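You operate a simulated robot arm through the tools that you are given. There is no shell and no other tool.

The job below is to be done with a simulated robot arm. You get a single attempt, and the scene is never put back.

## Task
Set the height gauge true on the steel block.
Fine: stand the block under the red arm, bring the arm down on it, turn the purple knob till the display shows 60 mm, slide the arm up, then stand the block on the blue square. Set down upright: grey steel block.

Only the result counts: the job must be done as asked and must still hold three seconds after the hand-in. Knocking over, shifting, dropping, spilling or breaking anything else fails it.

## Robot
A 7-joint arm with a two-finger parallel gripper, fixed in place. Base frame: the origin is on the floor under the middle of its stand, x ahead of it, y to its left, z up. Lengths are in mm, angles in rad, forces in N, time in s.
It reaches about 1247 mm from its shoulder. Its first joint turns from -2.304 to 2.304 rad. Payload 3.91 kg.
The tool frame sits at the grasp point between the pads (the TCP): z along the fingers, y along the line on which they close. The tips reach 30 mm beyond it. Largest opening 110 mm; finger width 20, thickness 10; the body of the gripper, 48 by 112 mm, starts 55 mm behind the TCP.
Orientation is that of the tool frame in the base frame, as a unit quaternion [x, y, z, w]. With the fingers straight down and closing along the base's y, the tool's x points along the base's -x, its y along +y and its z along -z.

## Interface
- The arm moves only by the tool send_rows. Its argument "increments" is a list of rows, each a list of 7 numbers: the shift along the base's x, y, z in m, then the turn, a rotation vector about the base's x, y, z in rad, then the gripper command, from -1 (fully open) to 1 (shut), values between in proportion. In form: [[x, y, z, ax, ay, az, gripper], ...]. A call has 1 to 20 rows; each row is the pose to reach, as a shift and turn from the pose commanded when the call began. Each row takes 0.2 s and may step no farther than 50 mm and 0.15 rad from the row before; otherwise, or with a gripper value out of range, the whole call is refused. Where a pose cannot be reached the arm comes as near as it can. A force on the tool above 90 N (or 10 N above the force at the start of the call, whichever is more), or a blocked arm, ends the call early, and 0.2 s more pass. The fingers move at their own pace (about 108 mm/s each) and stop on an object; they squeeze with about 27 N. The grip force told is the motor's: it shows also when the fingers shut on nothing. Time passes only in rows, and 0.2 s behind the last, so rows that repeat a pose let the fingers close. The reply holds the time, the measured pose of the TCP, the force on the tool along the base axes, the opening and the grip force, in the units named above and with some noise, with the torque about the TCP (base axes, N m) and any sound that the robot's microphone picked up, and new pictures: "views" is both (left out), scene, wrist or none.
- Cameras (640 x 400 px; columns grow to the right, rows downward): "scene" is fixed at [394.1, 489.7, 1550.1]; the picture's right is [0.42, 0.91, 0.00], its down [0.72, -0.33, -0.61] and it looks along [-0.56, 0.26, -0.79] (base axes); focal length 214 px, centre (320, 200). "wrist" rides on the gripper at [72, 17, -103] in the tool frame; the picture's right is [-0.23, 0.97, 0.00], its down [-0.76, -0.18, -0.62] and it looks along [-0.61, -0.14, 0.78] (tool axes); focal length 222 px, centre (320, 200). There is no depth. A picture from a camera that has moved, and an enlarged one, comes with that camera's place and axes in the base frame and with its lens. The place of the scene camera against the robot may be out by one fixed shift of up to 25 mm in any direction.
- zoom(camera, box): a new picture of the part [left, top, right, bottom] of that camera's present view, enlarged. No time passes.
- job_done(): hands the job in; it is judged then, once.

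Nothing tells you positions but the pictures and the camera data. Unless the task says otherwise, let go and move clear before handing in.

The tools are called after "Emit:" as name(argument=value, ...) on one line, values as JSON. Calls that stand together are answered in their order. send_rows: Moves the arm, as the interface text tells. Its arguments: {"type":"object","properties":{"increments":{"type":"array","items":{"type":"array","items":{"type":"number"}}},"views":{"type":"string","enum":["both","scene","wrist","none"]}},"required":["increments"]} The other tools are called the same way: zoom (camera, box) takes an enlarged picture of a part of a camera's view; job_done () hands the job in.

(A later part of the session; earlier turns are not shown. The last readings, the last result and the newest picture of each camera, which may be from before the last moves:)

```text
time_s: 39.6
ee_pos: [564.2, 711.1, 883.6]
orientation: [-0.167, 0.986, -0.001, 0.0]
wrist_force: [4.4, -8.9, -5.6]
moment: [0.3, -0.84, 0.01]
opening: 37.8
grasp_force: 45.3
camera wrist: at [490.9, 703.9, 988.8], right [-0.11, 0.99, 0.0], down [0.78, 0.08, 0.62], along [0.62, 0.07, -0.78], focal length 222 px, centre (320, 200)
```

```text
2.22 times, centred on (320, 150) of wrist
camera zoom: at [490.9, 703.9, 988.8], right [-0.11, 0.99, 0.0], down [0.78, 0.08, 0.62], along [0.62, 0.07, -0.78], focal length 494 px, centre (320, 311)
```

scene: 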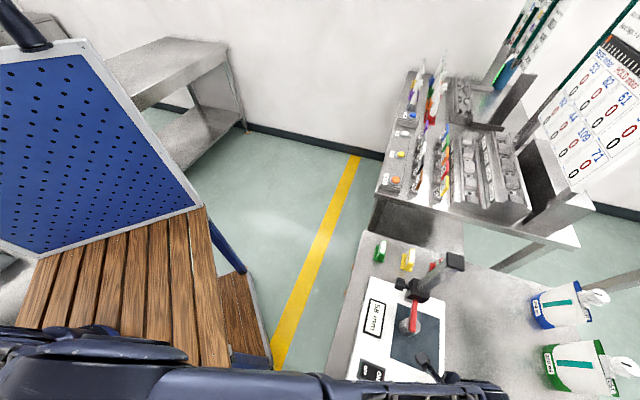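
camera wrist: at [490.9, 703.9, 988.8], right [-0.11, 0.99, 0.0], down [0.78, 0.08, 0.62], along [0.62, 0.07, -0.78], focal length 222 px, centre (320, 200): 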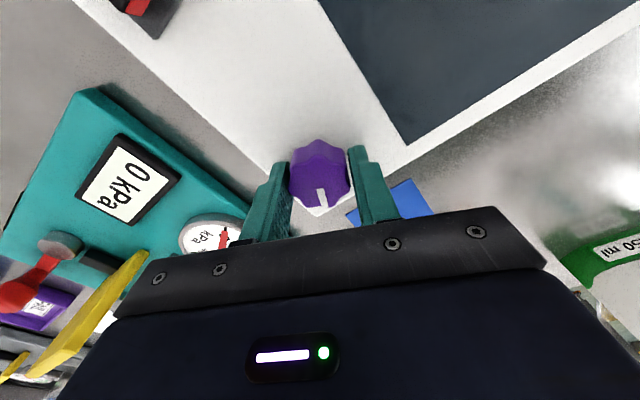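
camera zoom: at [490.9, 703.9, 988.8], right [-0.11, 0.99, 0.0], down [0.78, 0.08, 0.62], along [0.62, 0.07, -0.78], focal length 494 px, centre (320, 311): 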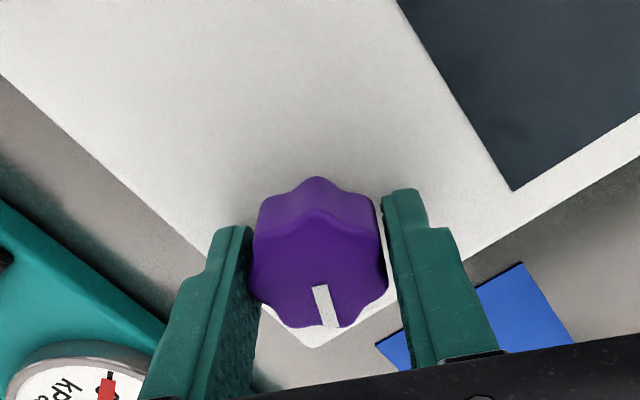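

Clockwise raises it: now 58 mm. I'll carry on turning clockwise in small amounts.

Emit:
send_rows(increments=[[0, 0, 0, 0, 0, -0.1, 1], [0, 0, 0, 0, 0, -0.2, 1], [0, 0, 0, 0, 0, -0.3, 1], [0, 0, 0, 0, 0, -0.3, 1]])

Emit:
zoom(camera="scene", box=[340, 270, 460, 400])

Emit:
zoom(camera="wrist", box=[200, 60, 440, 240])

```text
time_s: 40.6
ee_pos: [564.7, 711.2, 883.7]
orientation: [-0.018, 1.0, -0.001, -0.001]
wrist_force: [-8.4, -22.3, -2.6]
moment: [-0.09, 0.24, 0.07]
opening: 37.6
grasp_force: 45.2
camera wrist: at [492.0, 725.5, 988.8], right [0.19, 0.98, 0.0], down [0.77, -0.15, 0.62], along [0.61, -0.12, -0.78], focal length 222 px, centre (320, 200)
```

scene: 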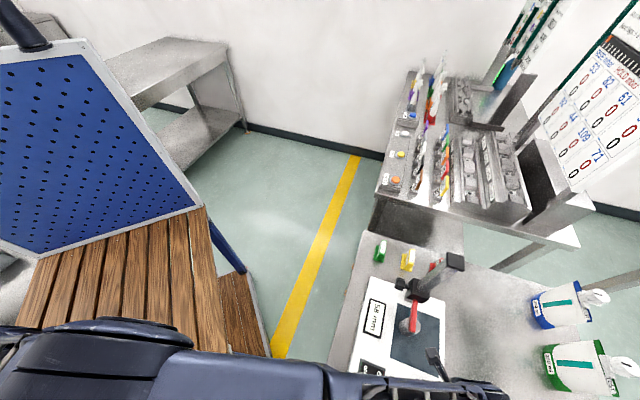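
wrist: 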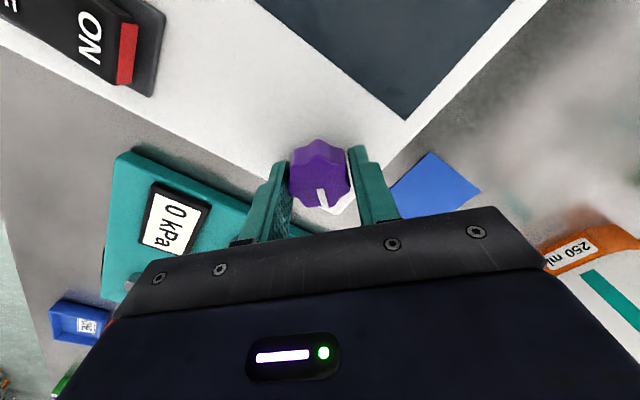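

```text
3.08 times, centred on (400, 335) of scene
camera zoom: at [394.1, 489.7, 1550.1], right [0.42, 0.91, 0.0], down [0.72, -0.33, -0.61], along [-0.56, 0.26, -0.79], focal length 660 px, centre (74, -215)
```

zoom: 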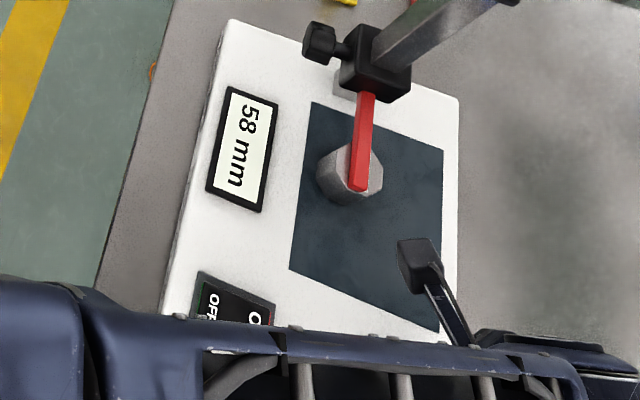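

```text
2.22 times, centred on (320, 150) of wrist
camera zoom: at [492.0, 725.5, 988.8], right [0.19, 0.98, 0.0], down [0.77, -0.15, 0.62], along [0.61, -0.12, -0.78], focal length 494 px, centre (320, 311)
```

zoom: 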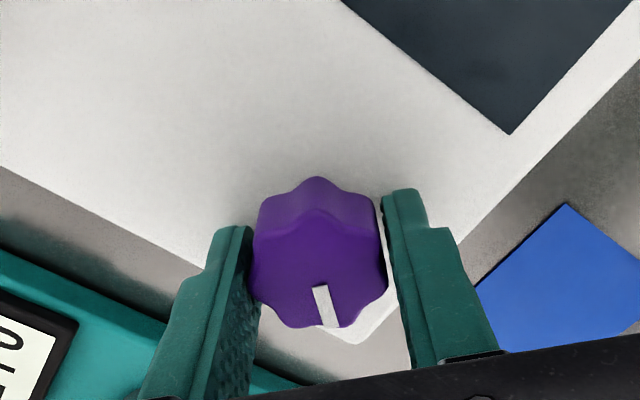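

Still 58 after 0.75 rad, so the adjustment is fine-pitched. I'll keep turning and relieve the side load a little.

Emit:
send_rows(increments=[[-0.0005, -0.0015, 0, 0, 0, -0.1, 1], [-0.0005, -0.0015, 0, 0, 0, -0.2, 1], [-0.0005, -0.0015, 0, 0, 0, -0.3, 1], [-0.0005, -0.0015, 0, 0, 0, -0.3, 1]])

Emit:
zoom(camera="scene", box=[340, 270, 460, 400])

Emit:
zoom(camera="wrist", box=[200, 60, 440, 240])

```text
time_s: 41.6
ee_pos: [564.1, 709.5, 882.9]
orientation: [0.132, 0.991, -0.001, 0.0]
wrist_force: [-4.0, -6.0, -12.0]
moment: [0.44, -0.59, -0.01]
opening: 37.9
grasp_force: 45.0
camera wrist: at [499.4, 745.5, 988.8], right [0.47, 0.88, 0.0], down [0.69, -0.37, 0.62], along [0.55, -0.3, -0.78], focal length 222 px, centre (320, 200)
```

scene: 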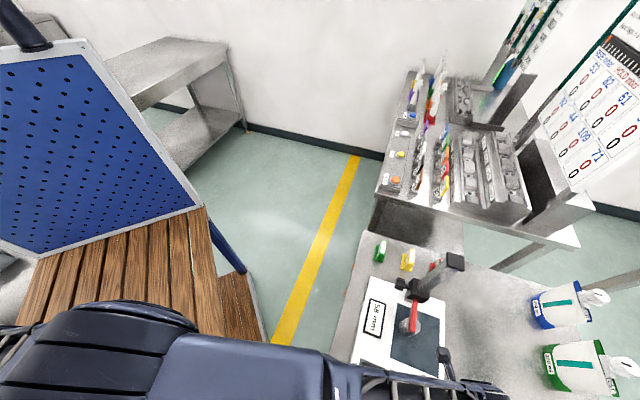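
wrist: 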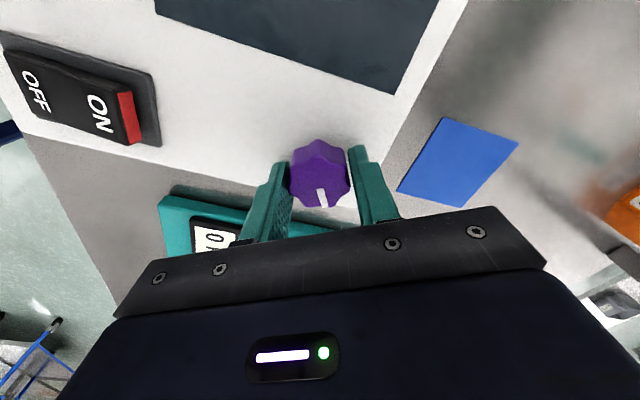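

```text
3.08 times, centred on (400, 335) of scene
camera zoom: at [394.1, 489.7, 1550.1], right [0.42, 0.91, 0.0], down [0.72, -0.33, -0.61], along [-0.56, 0.26, -0.79], focal length 660 px, centre (74, -215)
```

zoom: 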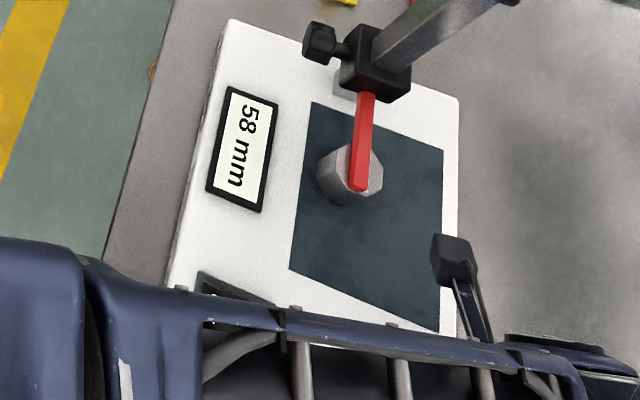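

```text
2.22 times, centred on (320, 150) of wrist
camera zoom: at [499.4, 745.5, 988.8], right [0.47, 0.88, 0.0], down [0.69, -0.37, 0.62], along [0.55, -0.3, -0.78], focal length 494 px, centre (320, 311)
```

zoom: 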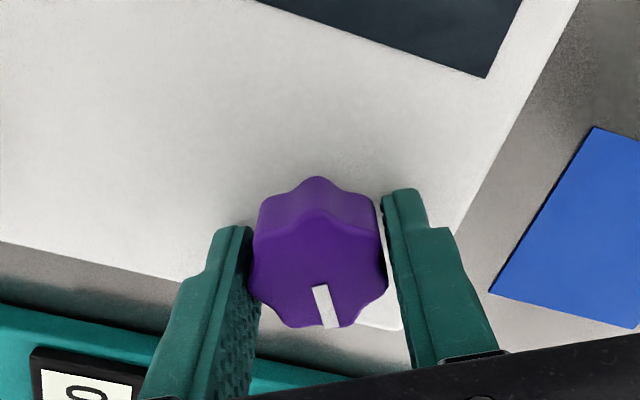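

Still 58 at −1.05 rad. I'll turn another 0.6 rad and check.

Emit:
send_rows(increments=[[0, 0, 0, 0, 0, -0.1, 1], [0, 0, 0, 0, 0, -0.2, 1], [0, 0, 0, 0, 0, -0.3, 1], [0, 0, 0, 0, 0, -0.3, 1]], views="scene")

Emit:
zoom(camera="scene", box=[340, 270, 460, 400])

Emit:
zoom(camera="wrist", box=[200, 60, 440, 240])

```text
time_s: 42.6
ee_pos: [563.9, 709.3, 884.1]
orientation: [0.279, 0.96, 0.0, 0.0]
wrist_force: [-5.0, -15.7, -14.0]
moment: [0.34, 0.44, 0.04]
opening: 37.6
grasp_force: 45.2
```

scene: 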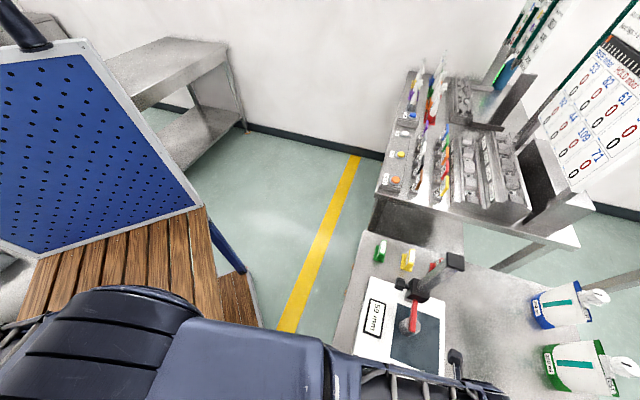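

```text
3.08 times, centred on (400, 335) of scene
camera zoom: at [394.1, 489.7, 1550.1], right [0.42, 0.91, 0.0], down [0.72, -0.33, -0.61], along [-0.56, 0.26, -0.79], focal length 660 px, centre (74, -215)
```

zoom: 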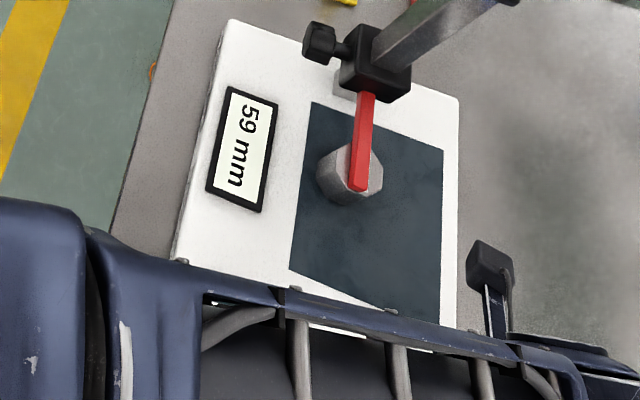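

```text
2.22 times, centred on (320, 150) of wrist
camera zoom: at [512.5, 762.7, 988.8], right [0.71, 0.7, 0.0], down [0.55, -0.56, 0.62], along [0.44, -0.45, -0.78], focal length 494 px, centre (320, 311)
```

zoom: 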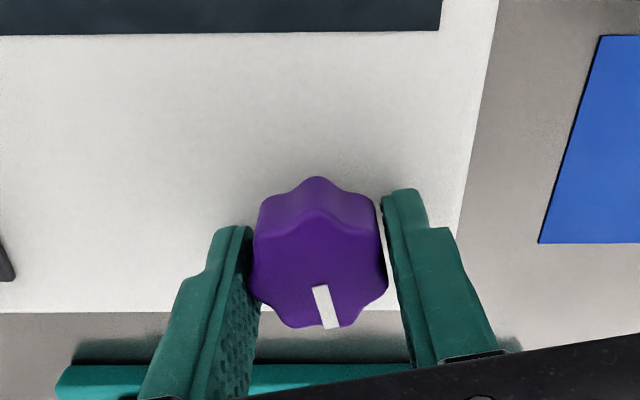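

59 mm now, so it takes roughly 0.9 rad per mm. I'll keep turning in this grip as far as the wrist allows.

Emit:
send_rows(increments=[[0, -0.0007, 0, 0, 0, -0.1, 1], [0, -0.001, 0, 0, 0, -0.2, 1], [0, -0.001, 0, 0, 0, -0.3, 1], [0, -0.001, 0, 0, 0, -0.4, 1], [0, -0.001, 0, 0, 0, -0.5, 1], [0, -0.001, 0, 0, 0, -0.6, 1], [0, -0.001, 0, 0, 0, -0.6, 1]], views="scene")

Emit:
zoom(camera="scene", box=[340, 270, 460, 400])

Emit:
zoom(camera="wrist", box=[200, 60, 440, 240])

```text
time_s: 44.2
ee_pos: [562.6, 710.1, 883.8]
orientation: [0.549, 0.836, 0.0, 0.0]
wrist_force: [-28.3, -36.0, -5.7]
moment: [-0.91, -0.54, 0.11]
opening: 37.9
grasp_force: 44.9
```

scene: 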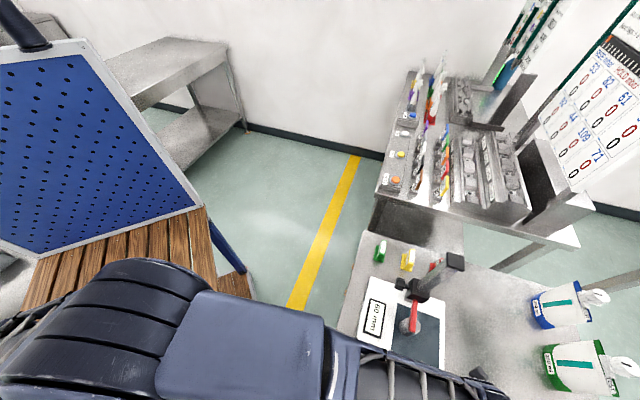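

```text
3.08 times, centred on (400, 335) of scene
camera zoom: at [394.1, 489.7, 1550.1], right [0.42, 0.91, 0.0], down [0.72, -0.33, -0.61], along [-0.56, 0.26, -0.79], focal length 660 px, centre (74, -215)
```

zoom: 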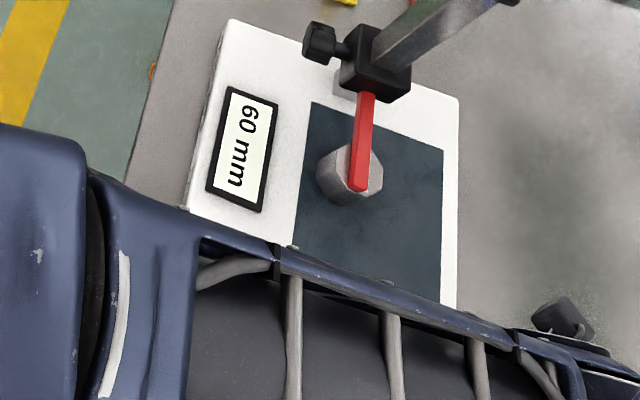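

```text
2.22 times, centred on (320, 150) of wrist
camera zoom: at [550.1, 782.3, 988.9], right [0.98, 0.18, 0.0], down [0.14, -0.77, 0.62], along [0.11, -0.61, -0.78], focal length 494 px, centre (320, 311)
```

zoom: 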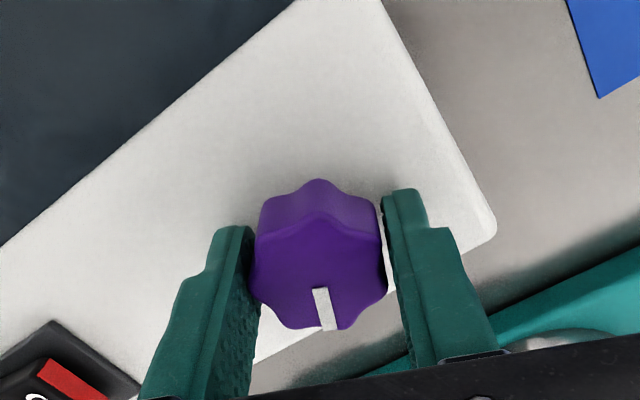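

60 mm is showing. It only just got there, so I'll relieve the side load and turn slightly further to sit in the middle of the 60 band.

Emit:
send_rows(increments=[[-0.0008, -0.0012, 0, 0, 0, 0, 1], [-0.0016, -0.0022, 0, 0, 0, -0.08, 1], [-0.0016, -0.0022, 0, 0, 0, -0.16, 1], [-0.0016, -0.0022, 0, 0, 0, -0.24, 1], [-0.0016, -0.0022, 0, 0, 0, -0.24, 1]], views="scene")

Emit:
zoom(camera="scene", box=[340, 270, 460, 400])

Emit:
zoom(camera="wrist", box=[200, 60, 440, 240])

```text
time_s: 45.4
ee_pos: [562.8, 708.9, 882.8]
orientation: [0.646, 0.763, 0.002, -0.001]
wrist_force: [-0.3, 24.3, -12.6]
moment: [1.11, 0.47, -0.02]
opening: 37.6
grasp_force: 45.5
```

scene: 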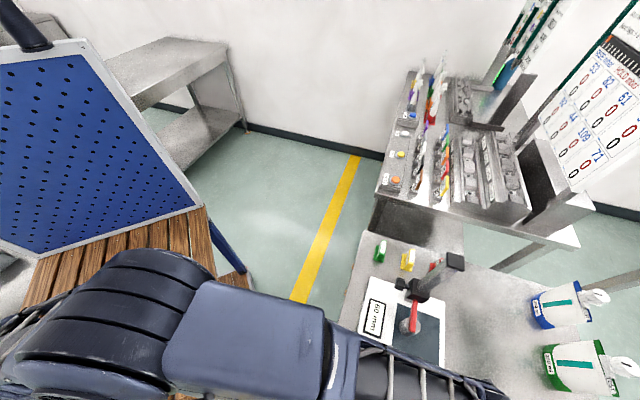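

```text
3.08 times, centred on (400, 335) of scene
camera zoom: at [394.1, 489.7, 1550.1], right [0.42, 0.91, 0.0], down [0.72, -0.33, -0.61], along [-0.56, 0.26, -0.79], focal length 660 px, centre (74, -215)
```

zoom: 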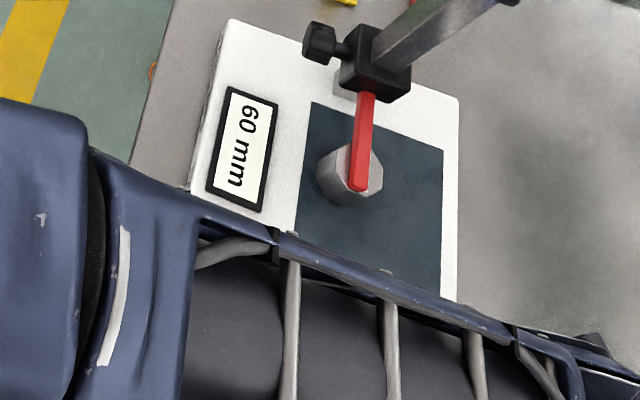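

```text
2.22 times, centred on (320, 150) of wrist
camera zoom: at [567.2, 782.9, 989.2], right [1.0, -0.06, 0.0], down [-0.05, -0.78, 0.62], along [-0.04, -0.62, -0.78], focal length 494 px, centre (320, 311)
```

zoom: 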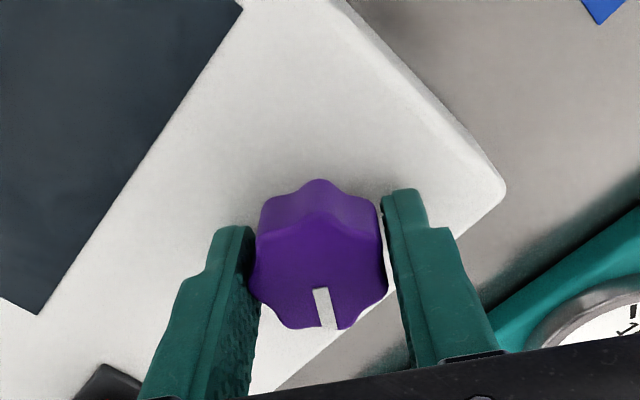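

The display holds at 60 mm, near mid-band by my estimate. I'll relieve the side force, let go of the knob and rise clear.

Emit:
send_rows(increments=[[0, 0.001, 0, 0, 0, 0, 1], [0, 0.0015, 0, 0, 0, 0, 1], [0, 0.0015, 0, 0, 0, 0, 0.2], [0, 0.0015, 0, 0, 0, 0, -0.1], [0, 0.0015, 0, 0, 0, 0, -0.1]], views="scene")

Emit:
zoom(camera="wrist", box=[200, 60, 440, 240])

Emit:
zoom(camera="scene", box=[340, 270, 460, 400])

```text
time_s: 46.6
ee_pos: [562.8, 709.6, 884.0]
orientation: [0.646, 0.763, -0.001, 0.001]
wrist_force: [0.0, 0.9, -0.6]
moment: [0.01, 0.02, 0.0]
opening: 60.6
grasp_force: 0.1
```

scene: 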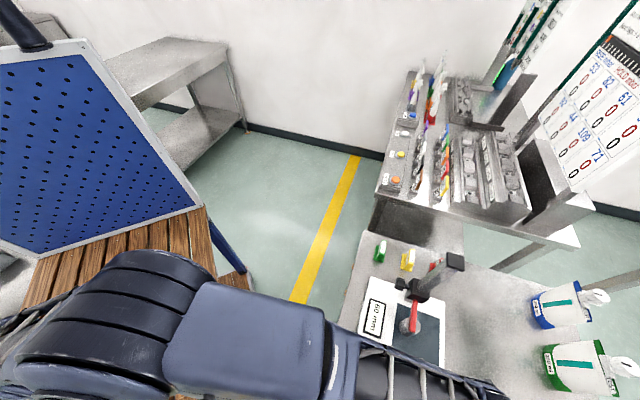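

```text
2.22 times, centred on (320, 150) of wrist
camera zoom: at [567.7, 782.9, 988.7], right [1.0, -0.06, 0.0], down [-0.05, -0.78, 0.62], along [-0.04, -0.62, -0.78], focal length 494 px, centre (320, 311)
```

zoom: 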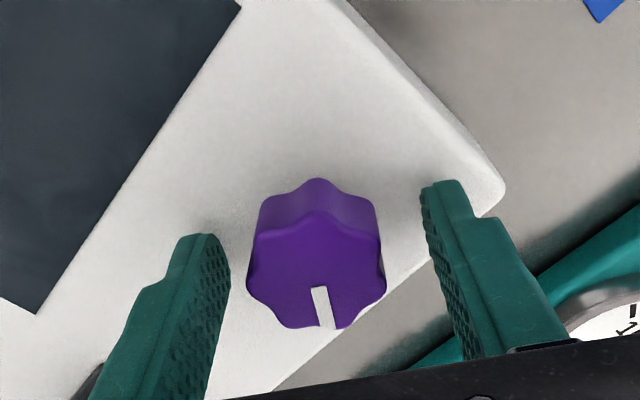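

```text
3.08 times, centred on (400, 335) of scene
camera zoom: at [394.1, 489.7, 1550.1], right [0.42, 0.91, 0.0], down [0.72, -0.33, -0.61], along [-0.56, 0.26, -0.79], focal length 660 px, centre (74, -215)
```

zoom: 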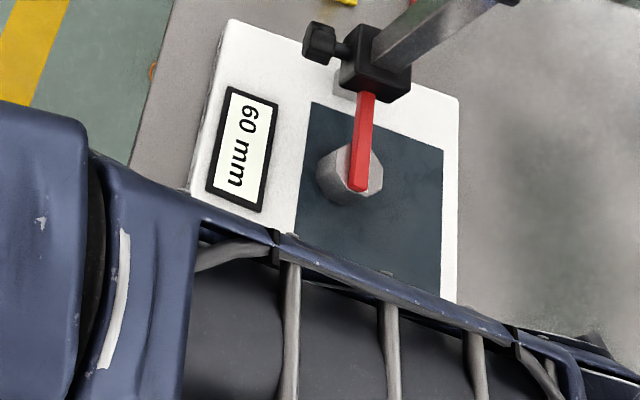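

Released cleanly at 60 mm. I'll rise, back off and turn the wrist back to face the bench.

Emit:
send_rows(increments=[[0, 0, 0.04, 0, 0, 0, -0.1], [0, 0, 0.08, 0, 0, 0, -0.1], [0, 0, 0.12, 0, 0, 0, -0.1], [0, 0, 0.157, 0, 0, 0, -0.1], [-0.0248, -0.0248, 0.157, 0, 0, 0.146, -0.1], [-0.0495, -0.0495, 0.157, 0, 0, 0.292, -0.1], [-0.0743, -0.0743, 0.157, 0, 0, 0.438, -0.1], [-0.099, -0.099, 0.157, 0, 0, 0.584, -0.1], [-0.1238, -0.1238, 0.157, 0, 0, 0.73, -0.1], [-0.1485, -0.1485, 0.157, 0, 0, 0.876, -0.1], [-0.1485, -0.1485, 0.157, 0, 0, 1.022, -0.1], [-0.1485, -0.1485, 0.157, 0, 0, 1.168, -0.1], [-0.1485, -0.1485, 0.157, 0, 0, 1.314, -0.1], [-0.1485, -0.1485, 0.157, 0, 0, 1.46, -0.1], [-0.1485, -0.1485, 0.157, 0, 0, 1.606, -0.1], [-0.1485, -0.1485, 0.157, 0, 0, 1.752, -0.1], [-0.1485, -0.1485, 0.157, 0, 0, 1.898, -0.1], [-0.1485, -0.1485, 0.157, 0, 0, 2.044, -0.1], [-0.1485, -0.1485, 0.157, 0, 0, 2.19, -0.1], [-0.1485, -0.1485, 0.157, 0, 0, 2.19, -0.1]])

Emit:
zoom(camera="scene", box=[340, 240, 480, 400])

```text
time_s: 50.8
ee_pos: [415.0, 561.7, 1040.8]
orientation: [-0.383, 0.924, 0.0, 0.0]
wrist_force: [1.7, 0.6, -0.2]
moment: [0.0, -0.01, 0.03]
opening: 60.5
grasp_force: 0.0
camera wrist: at [351.5, 521.2, 1145.7], right [-0.53, 0.85, 0.0], down [0.66, 0.41, 0.62], along [0.53, 0.33, -0.78], focal length 222 px, centre (320, 200)
```

scene: 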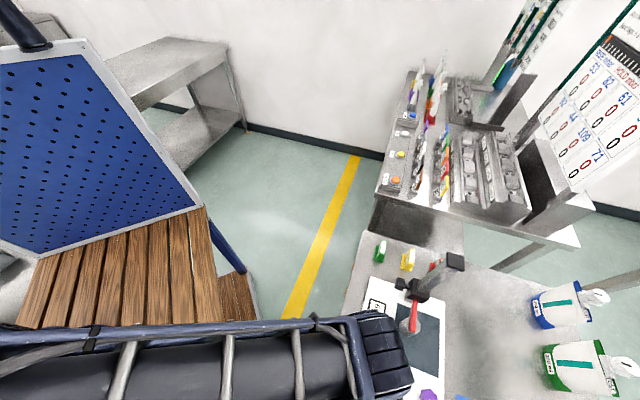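
wrist: 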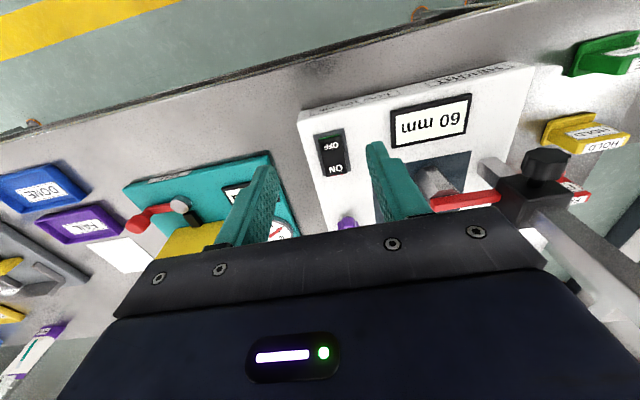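

```text
2.50 times, centred on (410, 320) of scene
camera zoom: at [394.1, 489.7, 1550.1], right [0.42, 0.91, 0.0], down [0.72, -0.33, -0.61], along [-0.56, 0.26, -0.79], focal length 536 px, centre (95, -100)
```

zoom: 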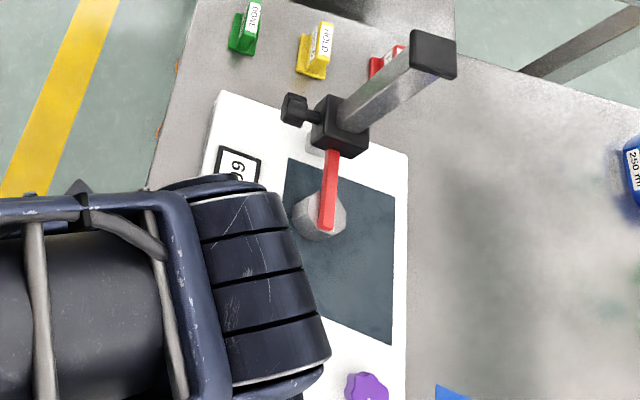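

Display still shows 60. I'll tilt 45° again and line up in front of the carriage knob.

Emit:
send_rows(increments=[[-0.0314, 0.0314, 0, 0.0925, -0.0925, 0, -0.1], [-0.0628, 0.0628, 0, 0.185, -0.185, 0, -0.1], [-0.0942, 0.0942, 0, 0.2775, -0.2775, 0, -0.1], [-0.1256, 0.1256, 0, 0.37, -0.37, 0, -0.1], [-0.157, 0.157, 0, 0.4625, -0.4625, 0, -0.1], [-0.157, 0.157, 0, 0.555, -0.555, 0, -0.1], [-0.157, 0.157, -0.033, 0.555, -0.555, 0, -0.1], [-0.157, 0.157, -0.066, 0.555, -0.555, 0, -0.1], [-0.157, 0.157, -0.099, 0.555, -0.555, 0, -0.1], [-0.157, 0.157, -0.099, 0.555, -0.555, 0, -0.1]])

Emit:
zoom(camera="wrist", box=[160, 40, 440, 240])

```text
time_s: 53.0
ee_pos: [256.2, 716.6, 941.1]
orientation: [-0.353, 0.854, 0.146, 0.354]
wrist_force: [-0.3, -0.1, -0.4]
moment: [-0.01, 0.0, -0.02]
opening: 60.6
grasp_force: 0.0
camera wrist: at [156.8, 641.1, 964.8], right [-0.58, 0.8, 0.16], down [0.2, -0.06, 0.98], along [0.79, 0.59, -0.12], focal length 222 px, centre (320, 200)
```

scene: 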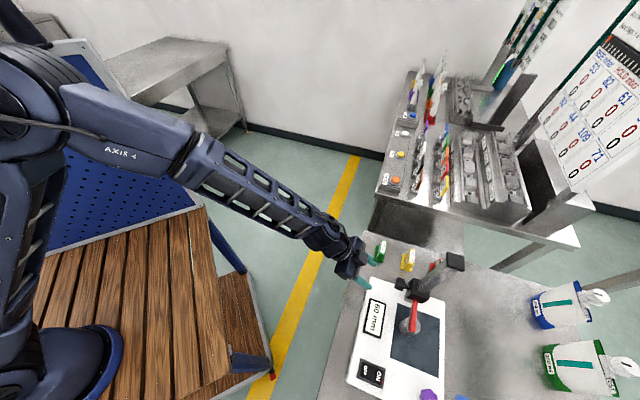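
wrist: 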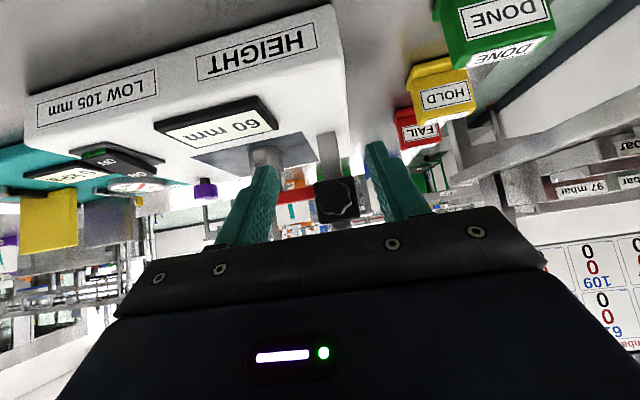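

```text
2.00 times, centred on (300, 140) of wrist
camera zoom: at [156.8, 641.1, 964.8], right [-0.58, 0.8, 0.16], down [0.2, -0.06, 0.98], along [0.79, 0.59, -0.12], focal length 444 px, centre (360, 320)
```

zoom: 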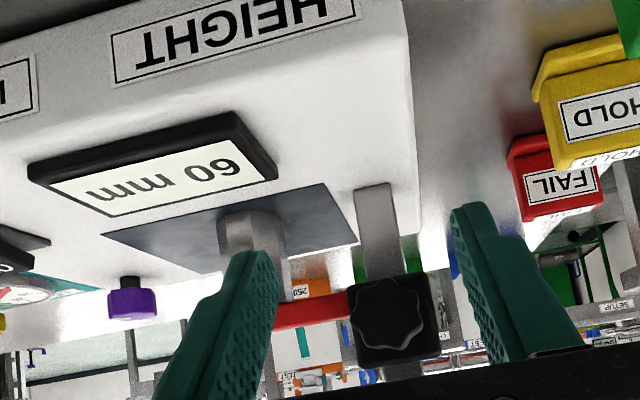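

Lined up with the knob; advancing to grip it as before.

Emit:
send_rows(increments=[[0.02, 0.02, 0, 0, 0, 0, -0.1], [0.04, 0.04, 0, 0, 0, 0, 0], [0.056, 0.056, 0, 0, 0, 0, 0], [0.065, 0.065, 0, 0, 0, 0, 0], [0.065, 0.065, 0, 0, 0, 0, 0]], views="wrist")

Emit:
zoom(camera="wrist", box=[200, 100, 440, 240])

Emit:
zoom(camera="scene", box=[360, 250, 460, 340])

```text
time_s: 54.2
ee_pos: [320.6, 782.8, 943.6]
orientation: [-0.354, 0.853, 0.147, 0.354]
wrist_force: [0.7, 0.2, 0.0]
moment: [-0.03, 0.03, 0.0]
opening: 54.9
grasp_force: 0.0
camera wrist: at [221.6, 706.1, 966.7], right [-0.58, 0.8, 0.16], down [0.2, -0.06, 0.98], along [0.79, 0.59, -0.12], focal length 222 px, centre (320, 200)
```

wrist: 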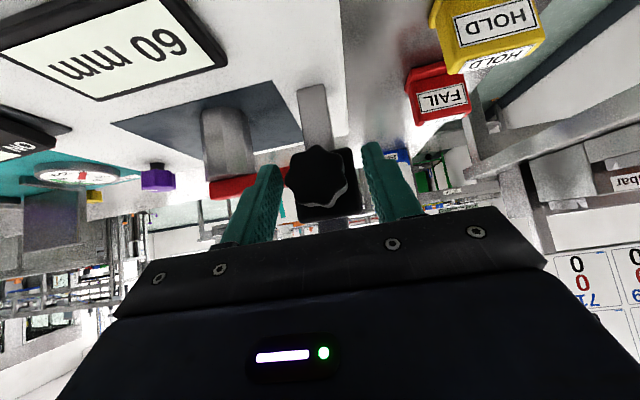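

```text
2.67 times, centred on (320, 170) of wrist
camera zoom: at [221.6, 706.1, 966.7], right [-0.58, 0.8, 0.16], down [0.2, -0.06, 0.98], along [0.79, 0.59, -0.12], focal length 592 px, centre (320, 280)
```

zoom: 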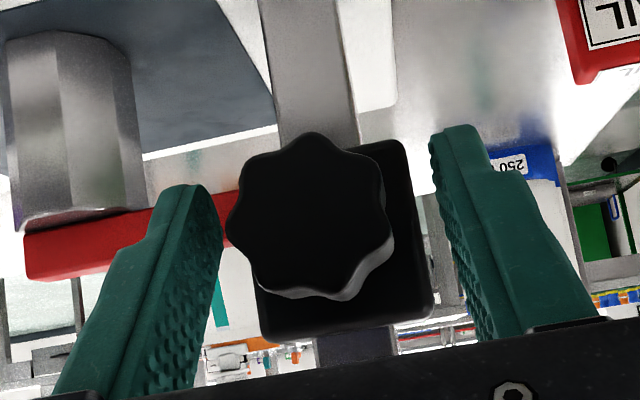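

```text
4.44 times, centred on (410, 295) of scene
camera zoom: at [394.1, 489.7, 1550.1], right [0.42, 0.91, 0.0], down [0.72, -0.33, -0.61], along [-0.56, 0.26, -0.79], focal length 953 px, centre (-80, -222)
```

zoom: 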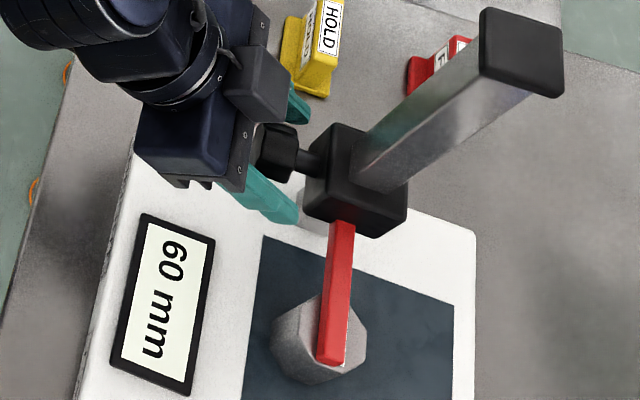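

Emit:
send_rows(increments=[[0.0007, -0.0007, 0, 0, 0, 0, 0.2], [0.0007, -0.0007, 0, 0, 0, 0, 0.5], [0.0007, -0.0007, 0, 0, 0, 0, 1], [0.0007, -0.0007, 0, 0, 0, 0, 1], [0.0007, -0.0007, 0.004, 0, 0, 0, 1], [0.0007, -0.0007, 0.01, 0, 0, 0, 1], [0.0007, -0.0007, 0.02, 0, 0, 0, 1], [0.0007, -0.0007, 0.02, 0, 0, 0, 1]])

Emit:
zoom(camera="scene", box=[360, 250, 460, 340])

```text
time_s: 56.0
ee_pos: [322.7, 781.1, 962.4]
orientation: [-0.354, 0.853, 0.147, 0.353]
wrist_force: [-6.8, 15.4, -0.2]
moment: [-0.04, 0.09, -0.33]
opening: 35.5
grasp_force: 45.2
camera wrist: at [222.4, 705.6, 985.9], right [-0.58, 0.8, 0.16], down [0.2, -0.06, 0.98], along [0.79, 0.6, -0.12], focal length 222 px, centre (320, 200)
```

scene: 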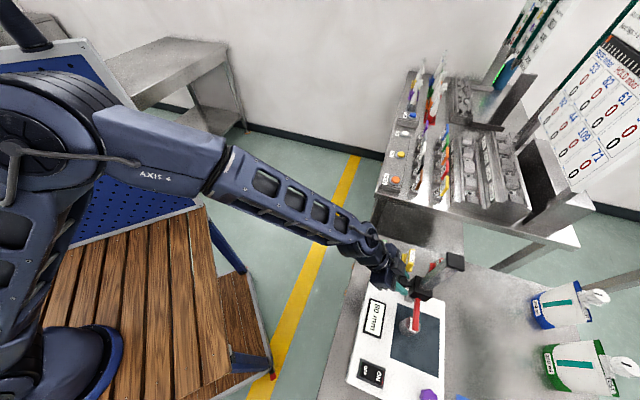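
wrist: 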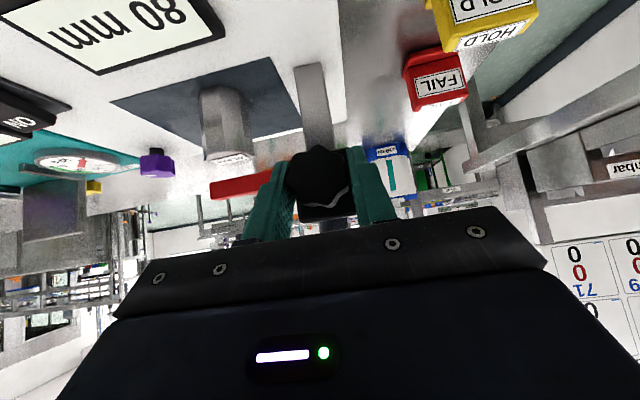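

```text
4.44 times, centred on (410, 295) of scene
camera zoom: at [394.1, 489.7, 1550.1], right [0.42, 0.91, 0.0], down [0.72, -0.33, -0.61], along [-0.56, 0.26, -0.79], focal length 953 px, centre (-80, -222)
```

zoom: 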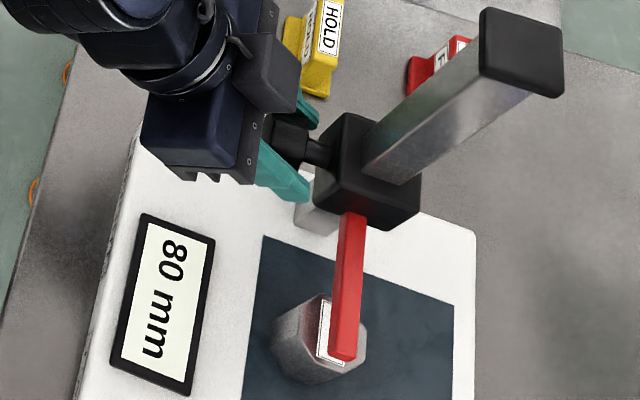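

Lifting works: 80 mm after a 20 mm rise, and the block stays put. I'll continue up to around 215 mm.

Emit:
send_rows(increments=[[0, 0, 0.012, 0, 0, 0, 1], [0, 0, 0.027, 0, 0, 0, 1], [0, 0, 0.042, 0, 0, 0, 1], [0, 0, 0.057, 0, 0, 0, 1], [0, 0, 0.072, 0, 0, 0, 1], [0, 0, 0.087, 0, 0, 0, 1], [0, 0, 0.102, 0, 0, 0, 1], [0, 0, 0.117, 0, 0, 0, 1], [0, 0, 0.129, 0, 0, 0, 1], [0, 0, 0.136, 0, 0, 0, 1], [0, 0, 0.136, 0, 0, 0, 1]])

Emit:
zoom(camera="scene", box=[360, 230, 480, 340])

```text
time_s: 58.4
ee_pos: [321.1, 781.6, 1097.4]
orientation: [-0.353, 0.854, 0.146, 0.353]
wrist_force: [-19.7, -6.4, -0.6]
moment: [-0.57, 0.5, -0.52]
opening: 35.3
grasp_force: 44.9
camera wrist: at [222.3, 705.7, 1121.2], right [-0.58, 0.8, 0.16], down [0.2, -0.06, 0.98], along [0.79, 0.59, -0.12], focal length 222 px, centre (320, 200)
```

scene: 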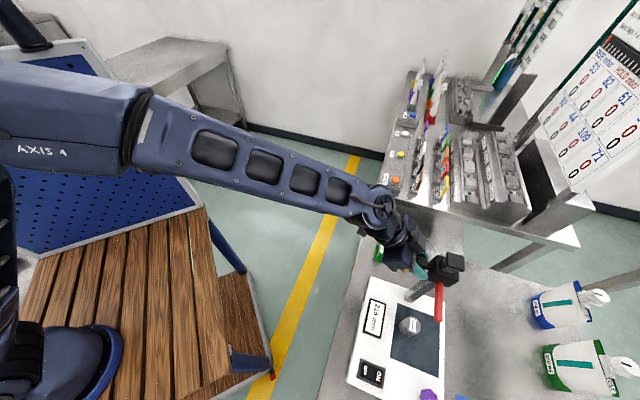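
wrist: 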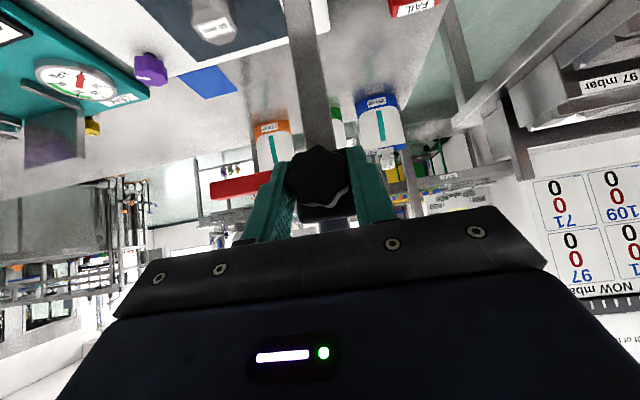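

```text
3.64 times, centred on (420, 285) of scene
camera zoom: at [394.1, 489.7, 1550.1], right [0.42, 0.91, 0.0], down [0.72, -0.33, -0.61], along [-0.56, 0.26, -0.79], focal length 780 px, centre (-44, -109)
```

zoom: 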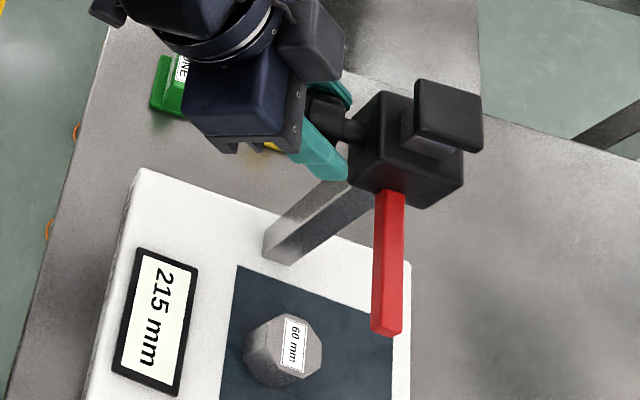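

Display 215 mm and there's no vertical load on my gripper, so the carriage holds itself. I'll relieve the side load and let go.

Emit:
send_rows(increments=[[-0.001, -0.0003, 0, 0, 0, 0, 1], [-0.001, -0.0003, 0, 0, 0, 0, 0.25], [-0.001, -0.0003, 0, 0, 0, 0, 0], [-0.001, -0.0003, 0, 0, 0, 0, -0.05], [-0.001, -0.0003, 0, 0, 0, 0, -0.05]])

Emit:
zoom(camera="scene", box=[360, 230, 480, 340])

```text
time_s: 59.6
ee_pos: [321.2, 781.2, 1098.2]
orientation: [-0.353, 0.854, 0.146, 0.354]
wrist_force: [-0.3, -0.2, -0.2]
moment: [-0.02, 0.02, 0.01]
opening: 57.8
grasp_force: 0.0
camera wrist: at [222.5, 705.3, 1121.5], right [-0.58, 0.8, 0.16], down [0.2, -0.06, 0.98], along [0.79, 0.59, -0.12], focal length 222 px, centre (320, 200)
```

scene: 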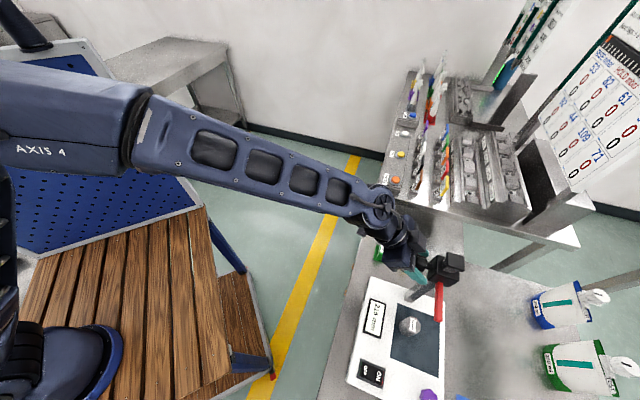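
wrist: 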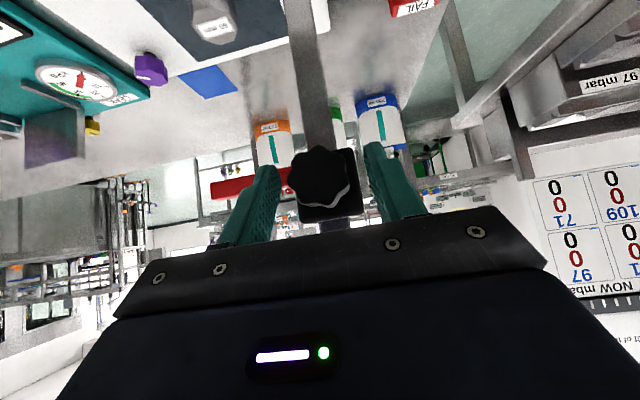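

```text
3.64 times, centred on (420, 285) of scene
camera zoom: at [394.1, 489.7, 1550.1], right [0.42, 0.91, 0.0], down [0.72, -0.33, -0.61], along [-0.56, 0.26, -0.79], focal length 780 px, centre (-44, -109)
```

zoom: 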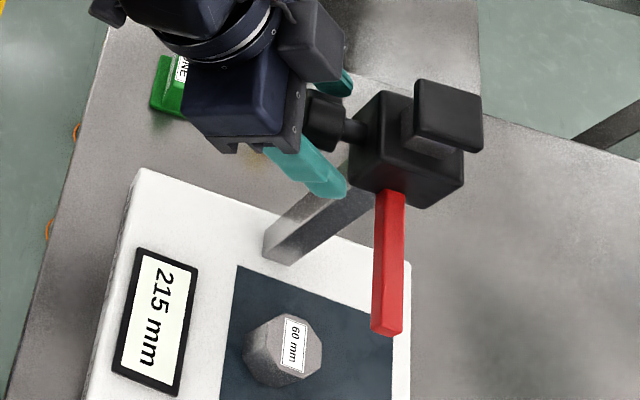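

The carriage holds at 215 mm. Next I'll back out, descend in front of the block and line up to pick it up.

Emit:
send_rows(increments=[[-0.0212, -0.0212, 0, 0, 0, 0, -0.05], [-0.0424, -0.0424, 0, 0, 0, 0, -0.1], [-0.0636, -0.0636, 0, 0, 0, 0, -0.16], [-0.0516, -0.0756, -0.0414, 0, 0, 0, -0.16], [-0.0397, -0.0875, -0.0828, 0, 0, 0, -0.16], [-0.0277, -0.0995, -0.1242, 0, 0, 0, -0.16], [-0.0158, -0.1114, -0.1656, 0, 0, 0, -0.16], [-0.0038, -0.1234, -0.207, 0, 0, 0, -0.16], [-0.0038, -0.1234, -0.207, 0, 0, 0, -0.16]])

Emit:
zoom(camera="wrist", box=[200, 60, 440, 240])

```text
time_s: 61.6
ee_pos: [319.2, 658.2, 895.4]
orientation: [-0.354, 0.853, 0.147, 0.353]
wrist_force: [-0.3, 0.1, -0.4]
moment: [0.01, 0.01, 0.0]
opening: 63.6
grasp_force: 0.1
camera wrist: at [219.7, 583.1, 917.5], right [-0.58, 0.8, 0.16], down [0.2, -0.06, 0.98], along [0.79, 0.59, -0.12], focal length 222 px, centre (320, 200)
```

scene: 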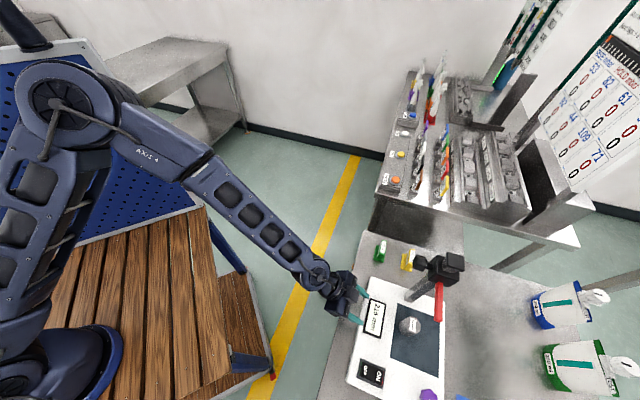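
wrist: 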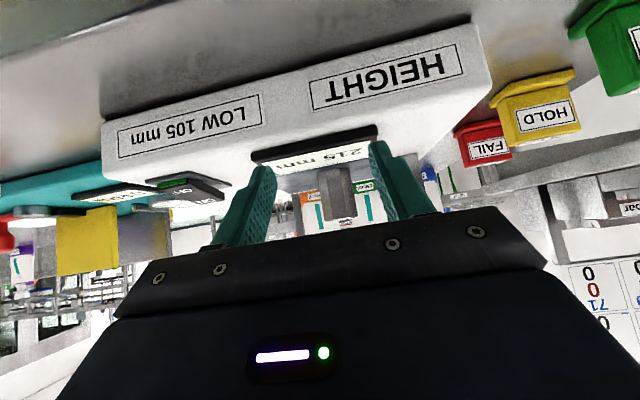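

```text
2.22 times, centred on (320, 150) of wrist
camera zoom: at [219.7, 583.1, 917.5], right [-0.58, 0.8, 0.16], down [0.2, -0.06, 0.98], along [0.79, 0.59, -0.12], focal length 494 px, centre (320, 311)
```

zoom: 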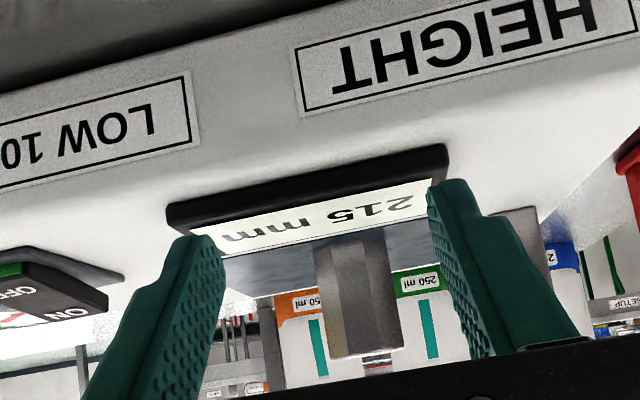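

Next I'll pick the block up. The purple knob stands right in front of the blue square, so a tilted gripper can't reach it. I'll set the block back on the open bench, regrasp it from straight above, then place it.

Emit:
send_rows(increments=[[0.0255, 0.0258, -0.001, 0, 0, 0, -0.16], [0.051, 0.0516, -0.002, 0, 0, 0, -0.16], [0.0765, 0.0774, -0.002, 0, 0, 0, -0.16], [0.0935, 0.0945, -0.002, 0, 0, 0, -0.16], [0.1018, 0.1032, -0.002, 0, 0, 0, -0.16], [0.1018, 0.1032, -0.002, 0, 0, 0, -0.16]])

Emit:
zoom(camera="wrist", box=[200, 60, 440, 240])

Emit:
zoom(camera="scene", box=[360, 230, 480, 340])

```text
time_s: 63.0
ee_pos: [419.8, 761.3, 889.1]
orientation: [-0.354, 0.854, 0.147, 0.353]
wrist_force: [-0.5, 0.5, 0.4]
moment: [0.0, 0.03, -0.01]
opening: 63.7
grasp_force: 0.1
camera wrist: at [320.1, 685.8, 911.8], right [-0.58, 0.8, 0.16], down [0.2, -0.06, 0.98], along [0.79, 0.59, -0.12], focal length 222 px, centre (320, 200)
```

scene: 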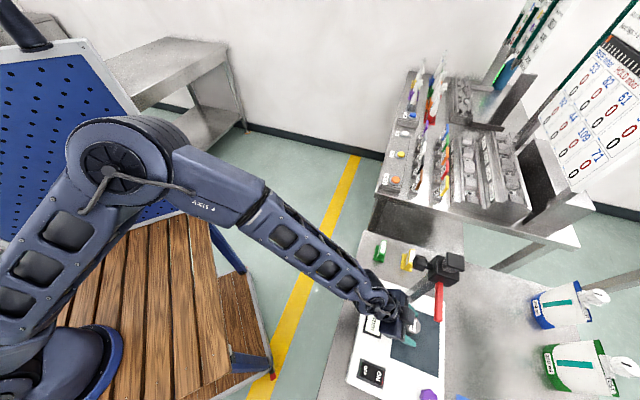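
wrist: 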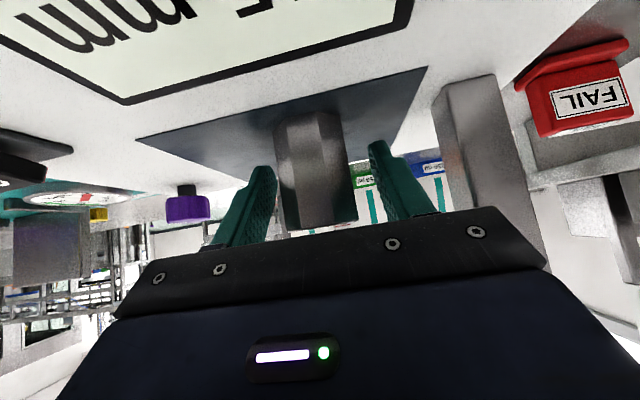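

```text
2.22 times, centred on (320, 150) of wrist
camera zoom: at [320.1, 685.8, 911.8], right [-0.58, 0.8, 0.16], down [0.2, -0.06, 0.98], along [0.79, 0.59, -0.12], focal length 494 px, centre (320, 311)
```

zoom: 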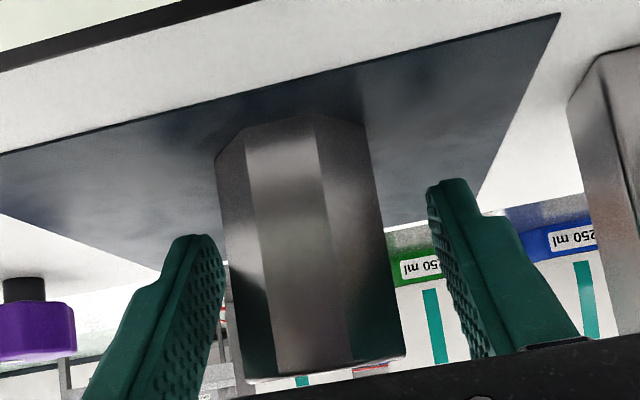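

```text
3.64 times, centred on (420, 285) of scene
camera zoom: at [394.1, 489.7, 1550.1], right [0.42, 0.91, 0.0], down [0.72, -0.33, -0.61], along [-0.56, 0.26, -0.79], focal length 780 px, centre (-44, -109)
```

zoom: 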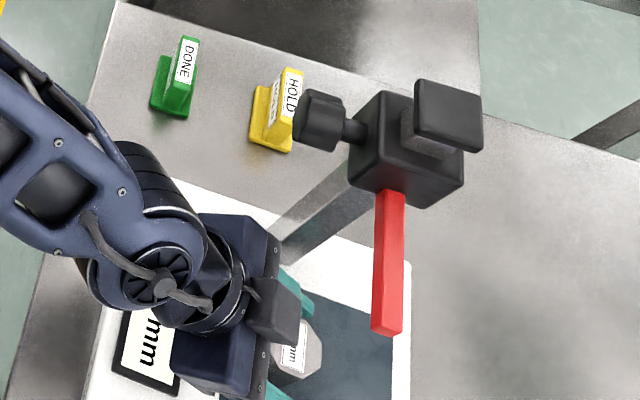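

The fingers straddle the block again. I'll close and lift gently.

Emit:
send_rows(increments=[[0, 0, 0, 0, 0, 0, 0.1], [0, 0, 0, 0, 0, 0, 0.5], [0, 0, 0, 0, 0, 0, 1], [0, 0, 0, 0, 0, 0, 1], [0, 0, 0.01, 0, 0, 0, 1], [0, 0, 0.025, 0, 0, 0, 1], [0, 0, 0.04, 0, 0, 0, 1], [0, 0, 0.04, 0, 0, 0, 1]])

Emit:
zoom(camera="wrist", box=[200, 60, 440, 240])

```text
time_s: 64.8
ee_pos: [419.6, 760.3, 929.9]
orientation: [-0.353, 0.854, 0.145, 0.353]
wrist_force: [0.0, 0.1, -5.7]
moment: [0.01, 0.02, -0.03]
opening: 40.0
grasp_force: 26.9
camera wrist: at [320.5, 685.3, 953.4], right [-0.58, 0.8, 0.16], down [0.2, -0.06, 0.98], along [0.79, 0.59, -0.12], focal length 222 px, centre (320, 200)
```

scene: 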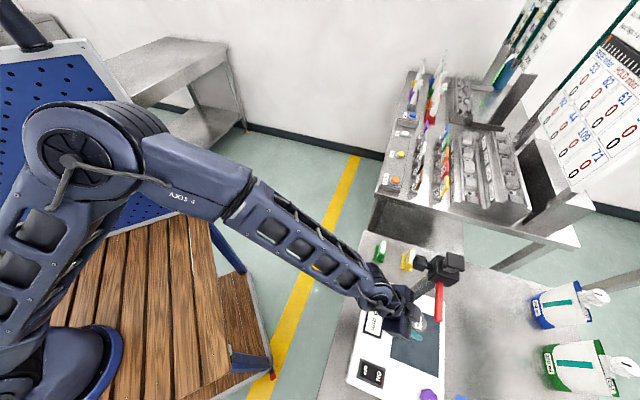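
wrist: 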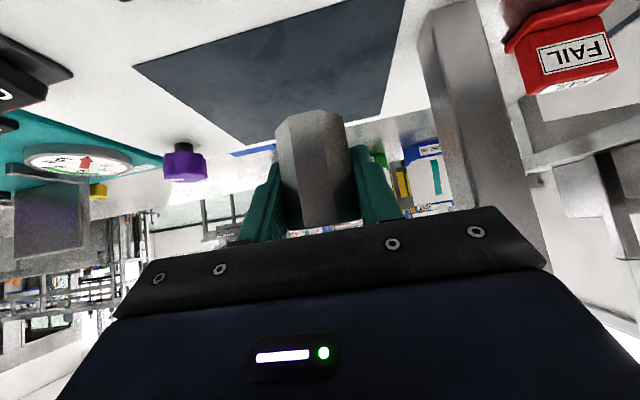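

```text
2.22 times, centred on (320, 150) of wrist
camera zoom: at [320.5, 685.3, 953.4], right [-0.58, 0.8, 0.16], down [0.2, -0.06, 0.98], along [0.79, 0.59, -0.12], focal length 494 px, centre (320, 311)
```

zoom: 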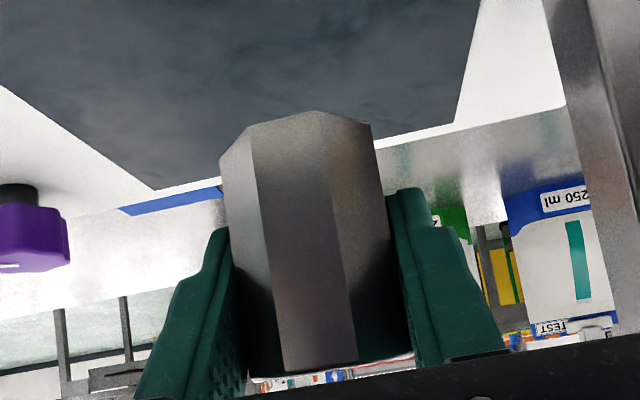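

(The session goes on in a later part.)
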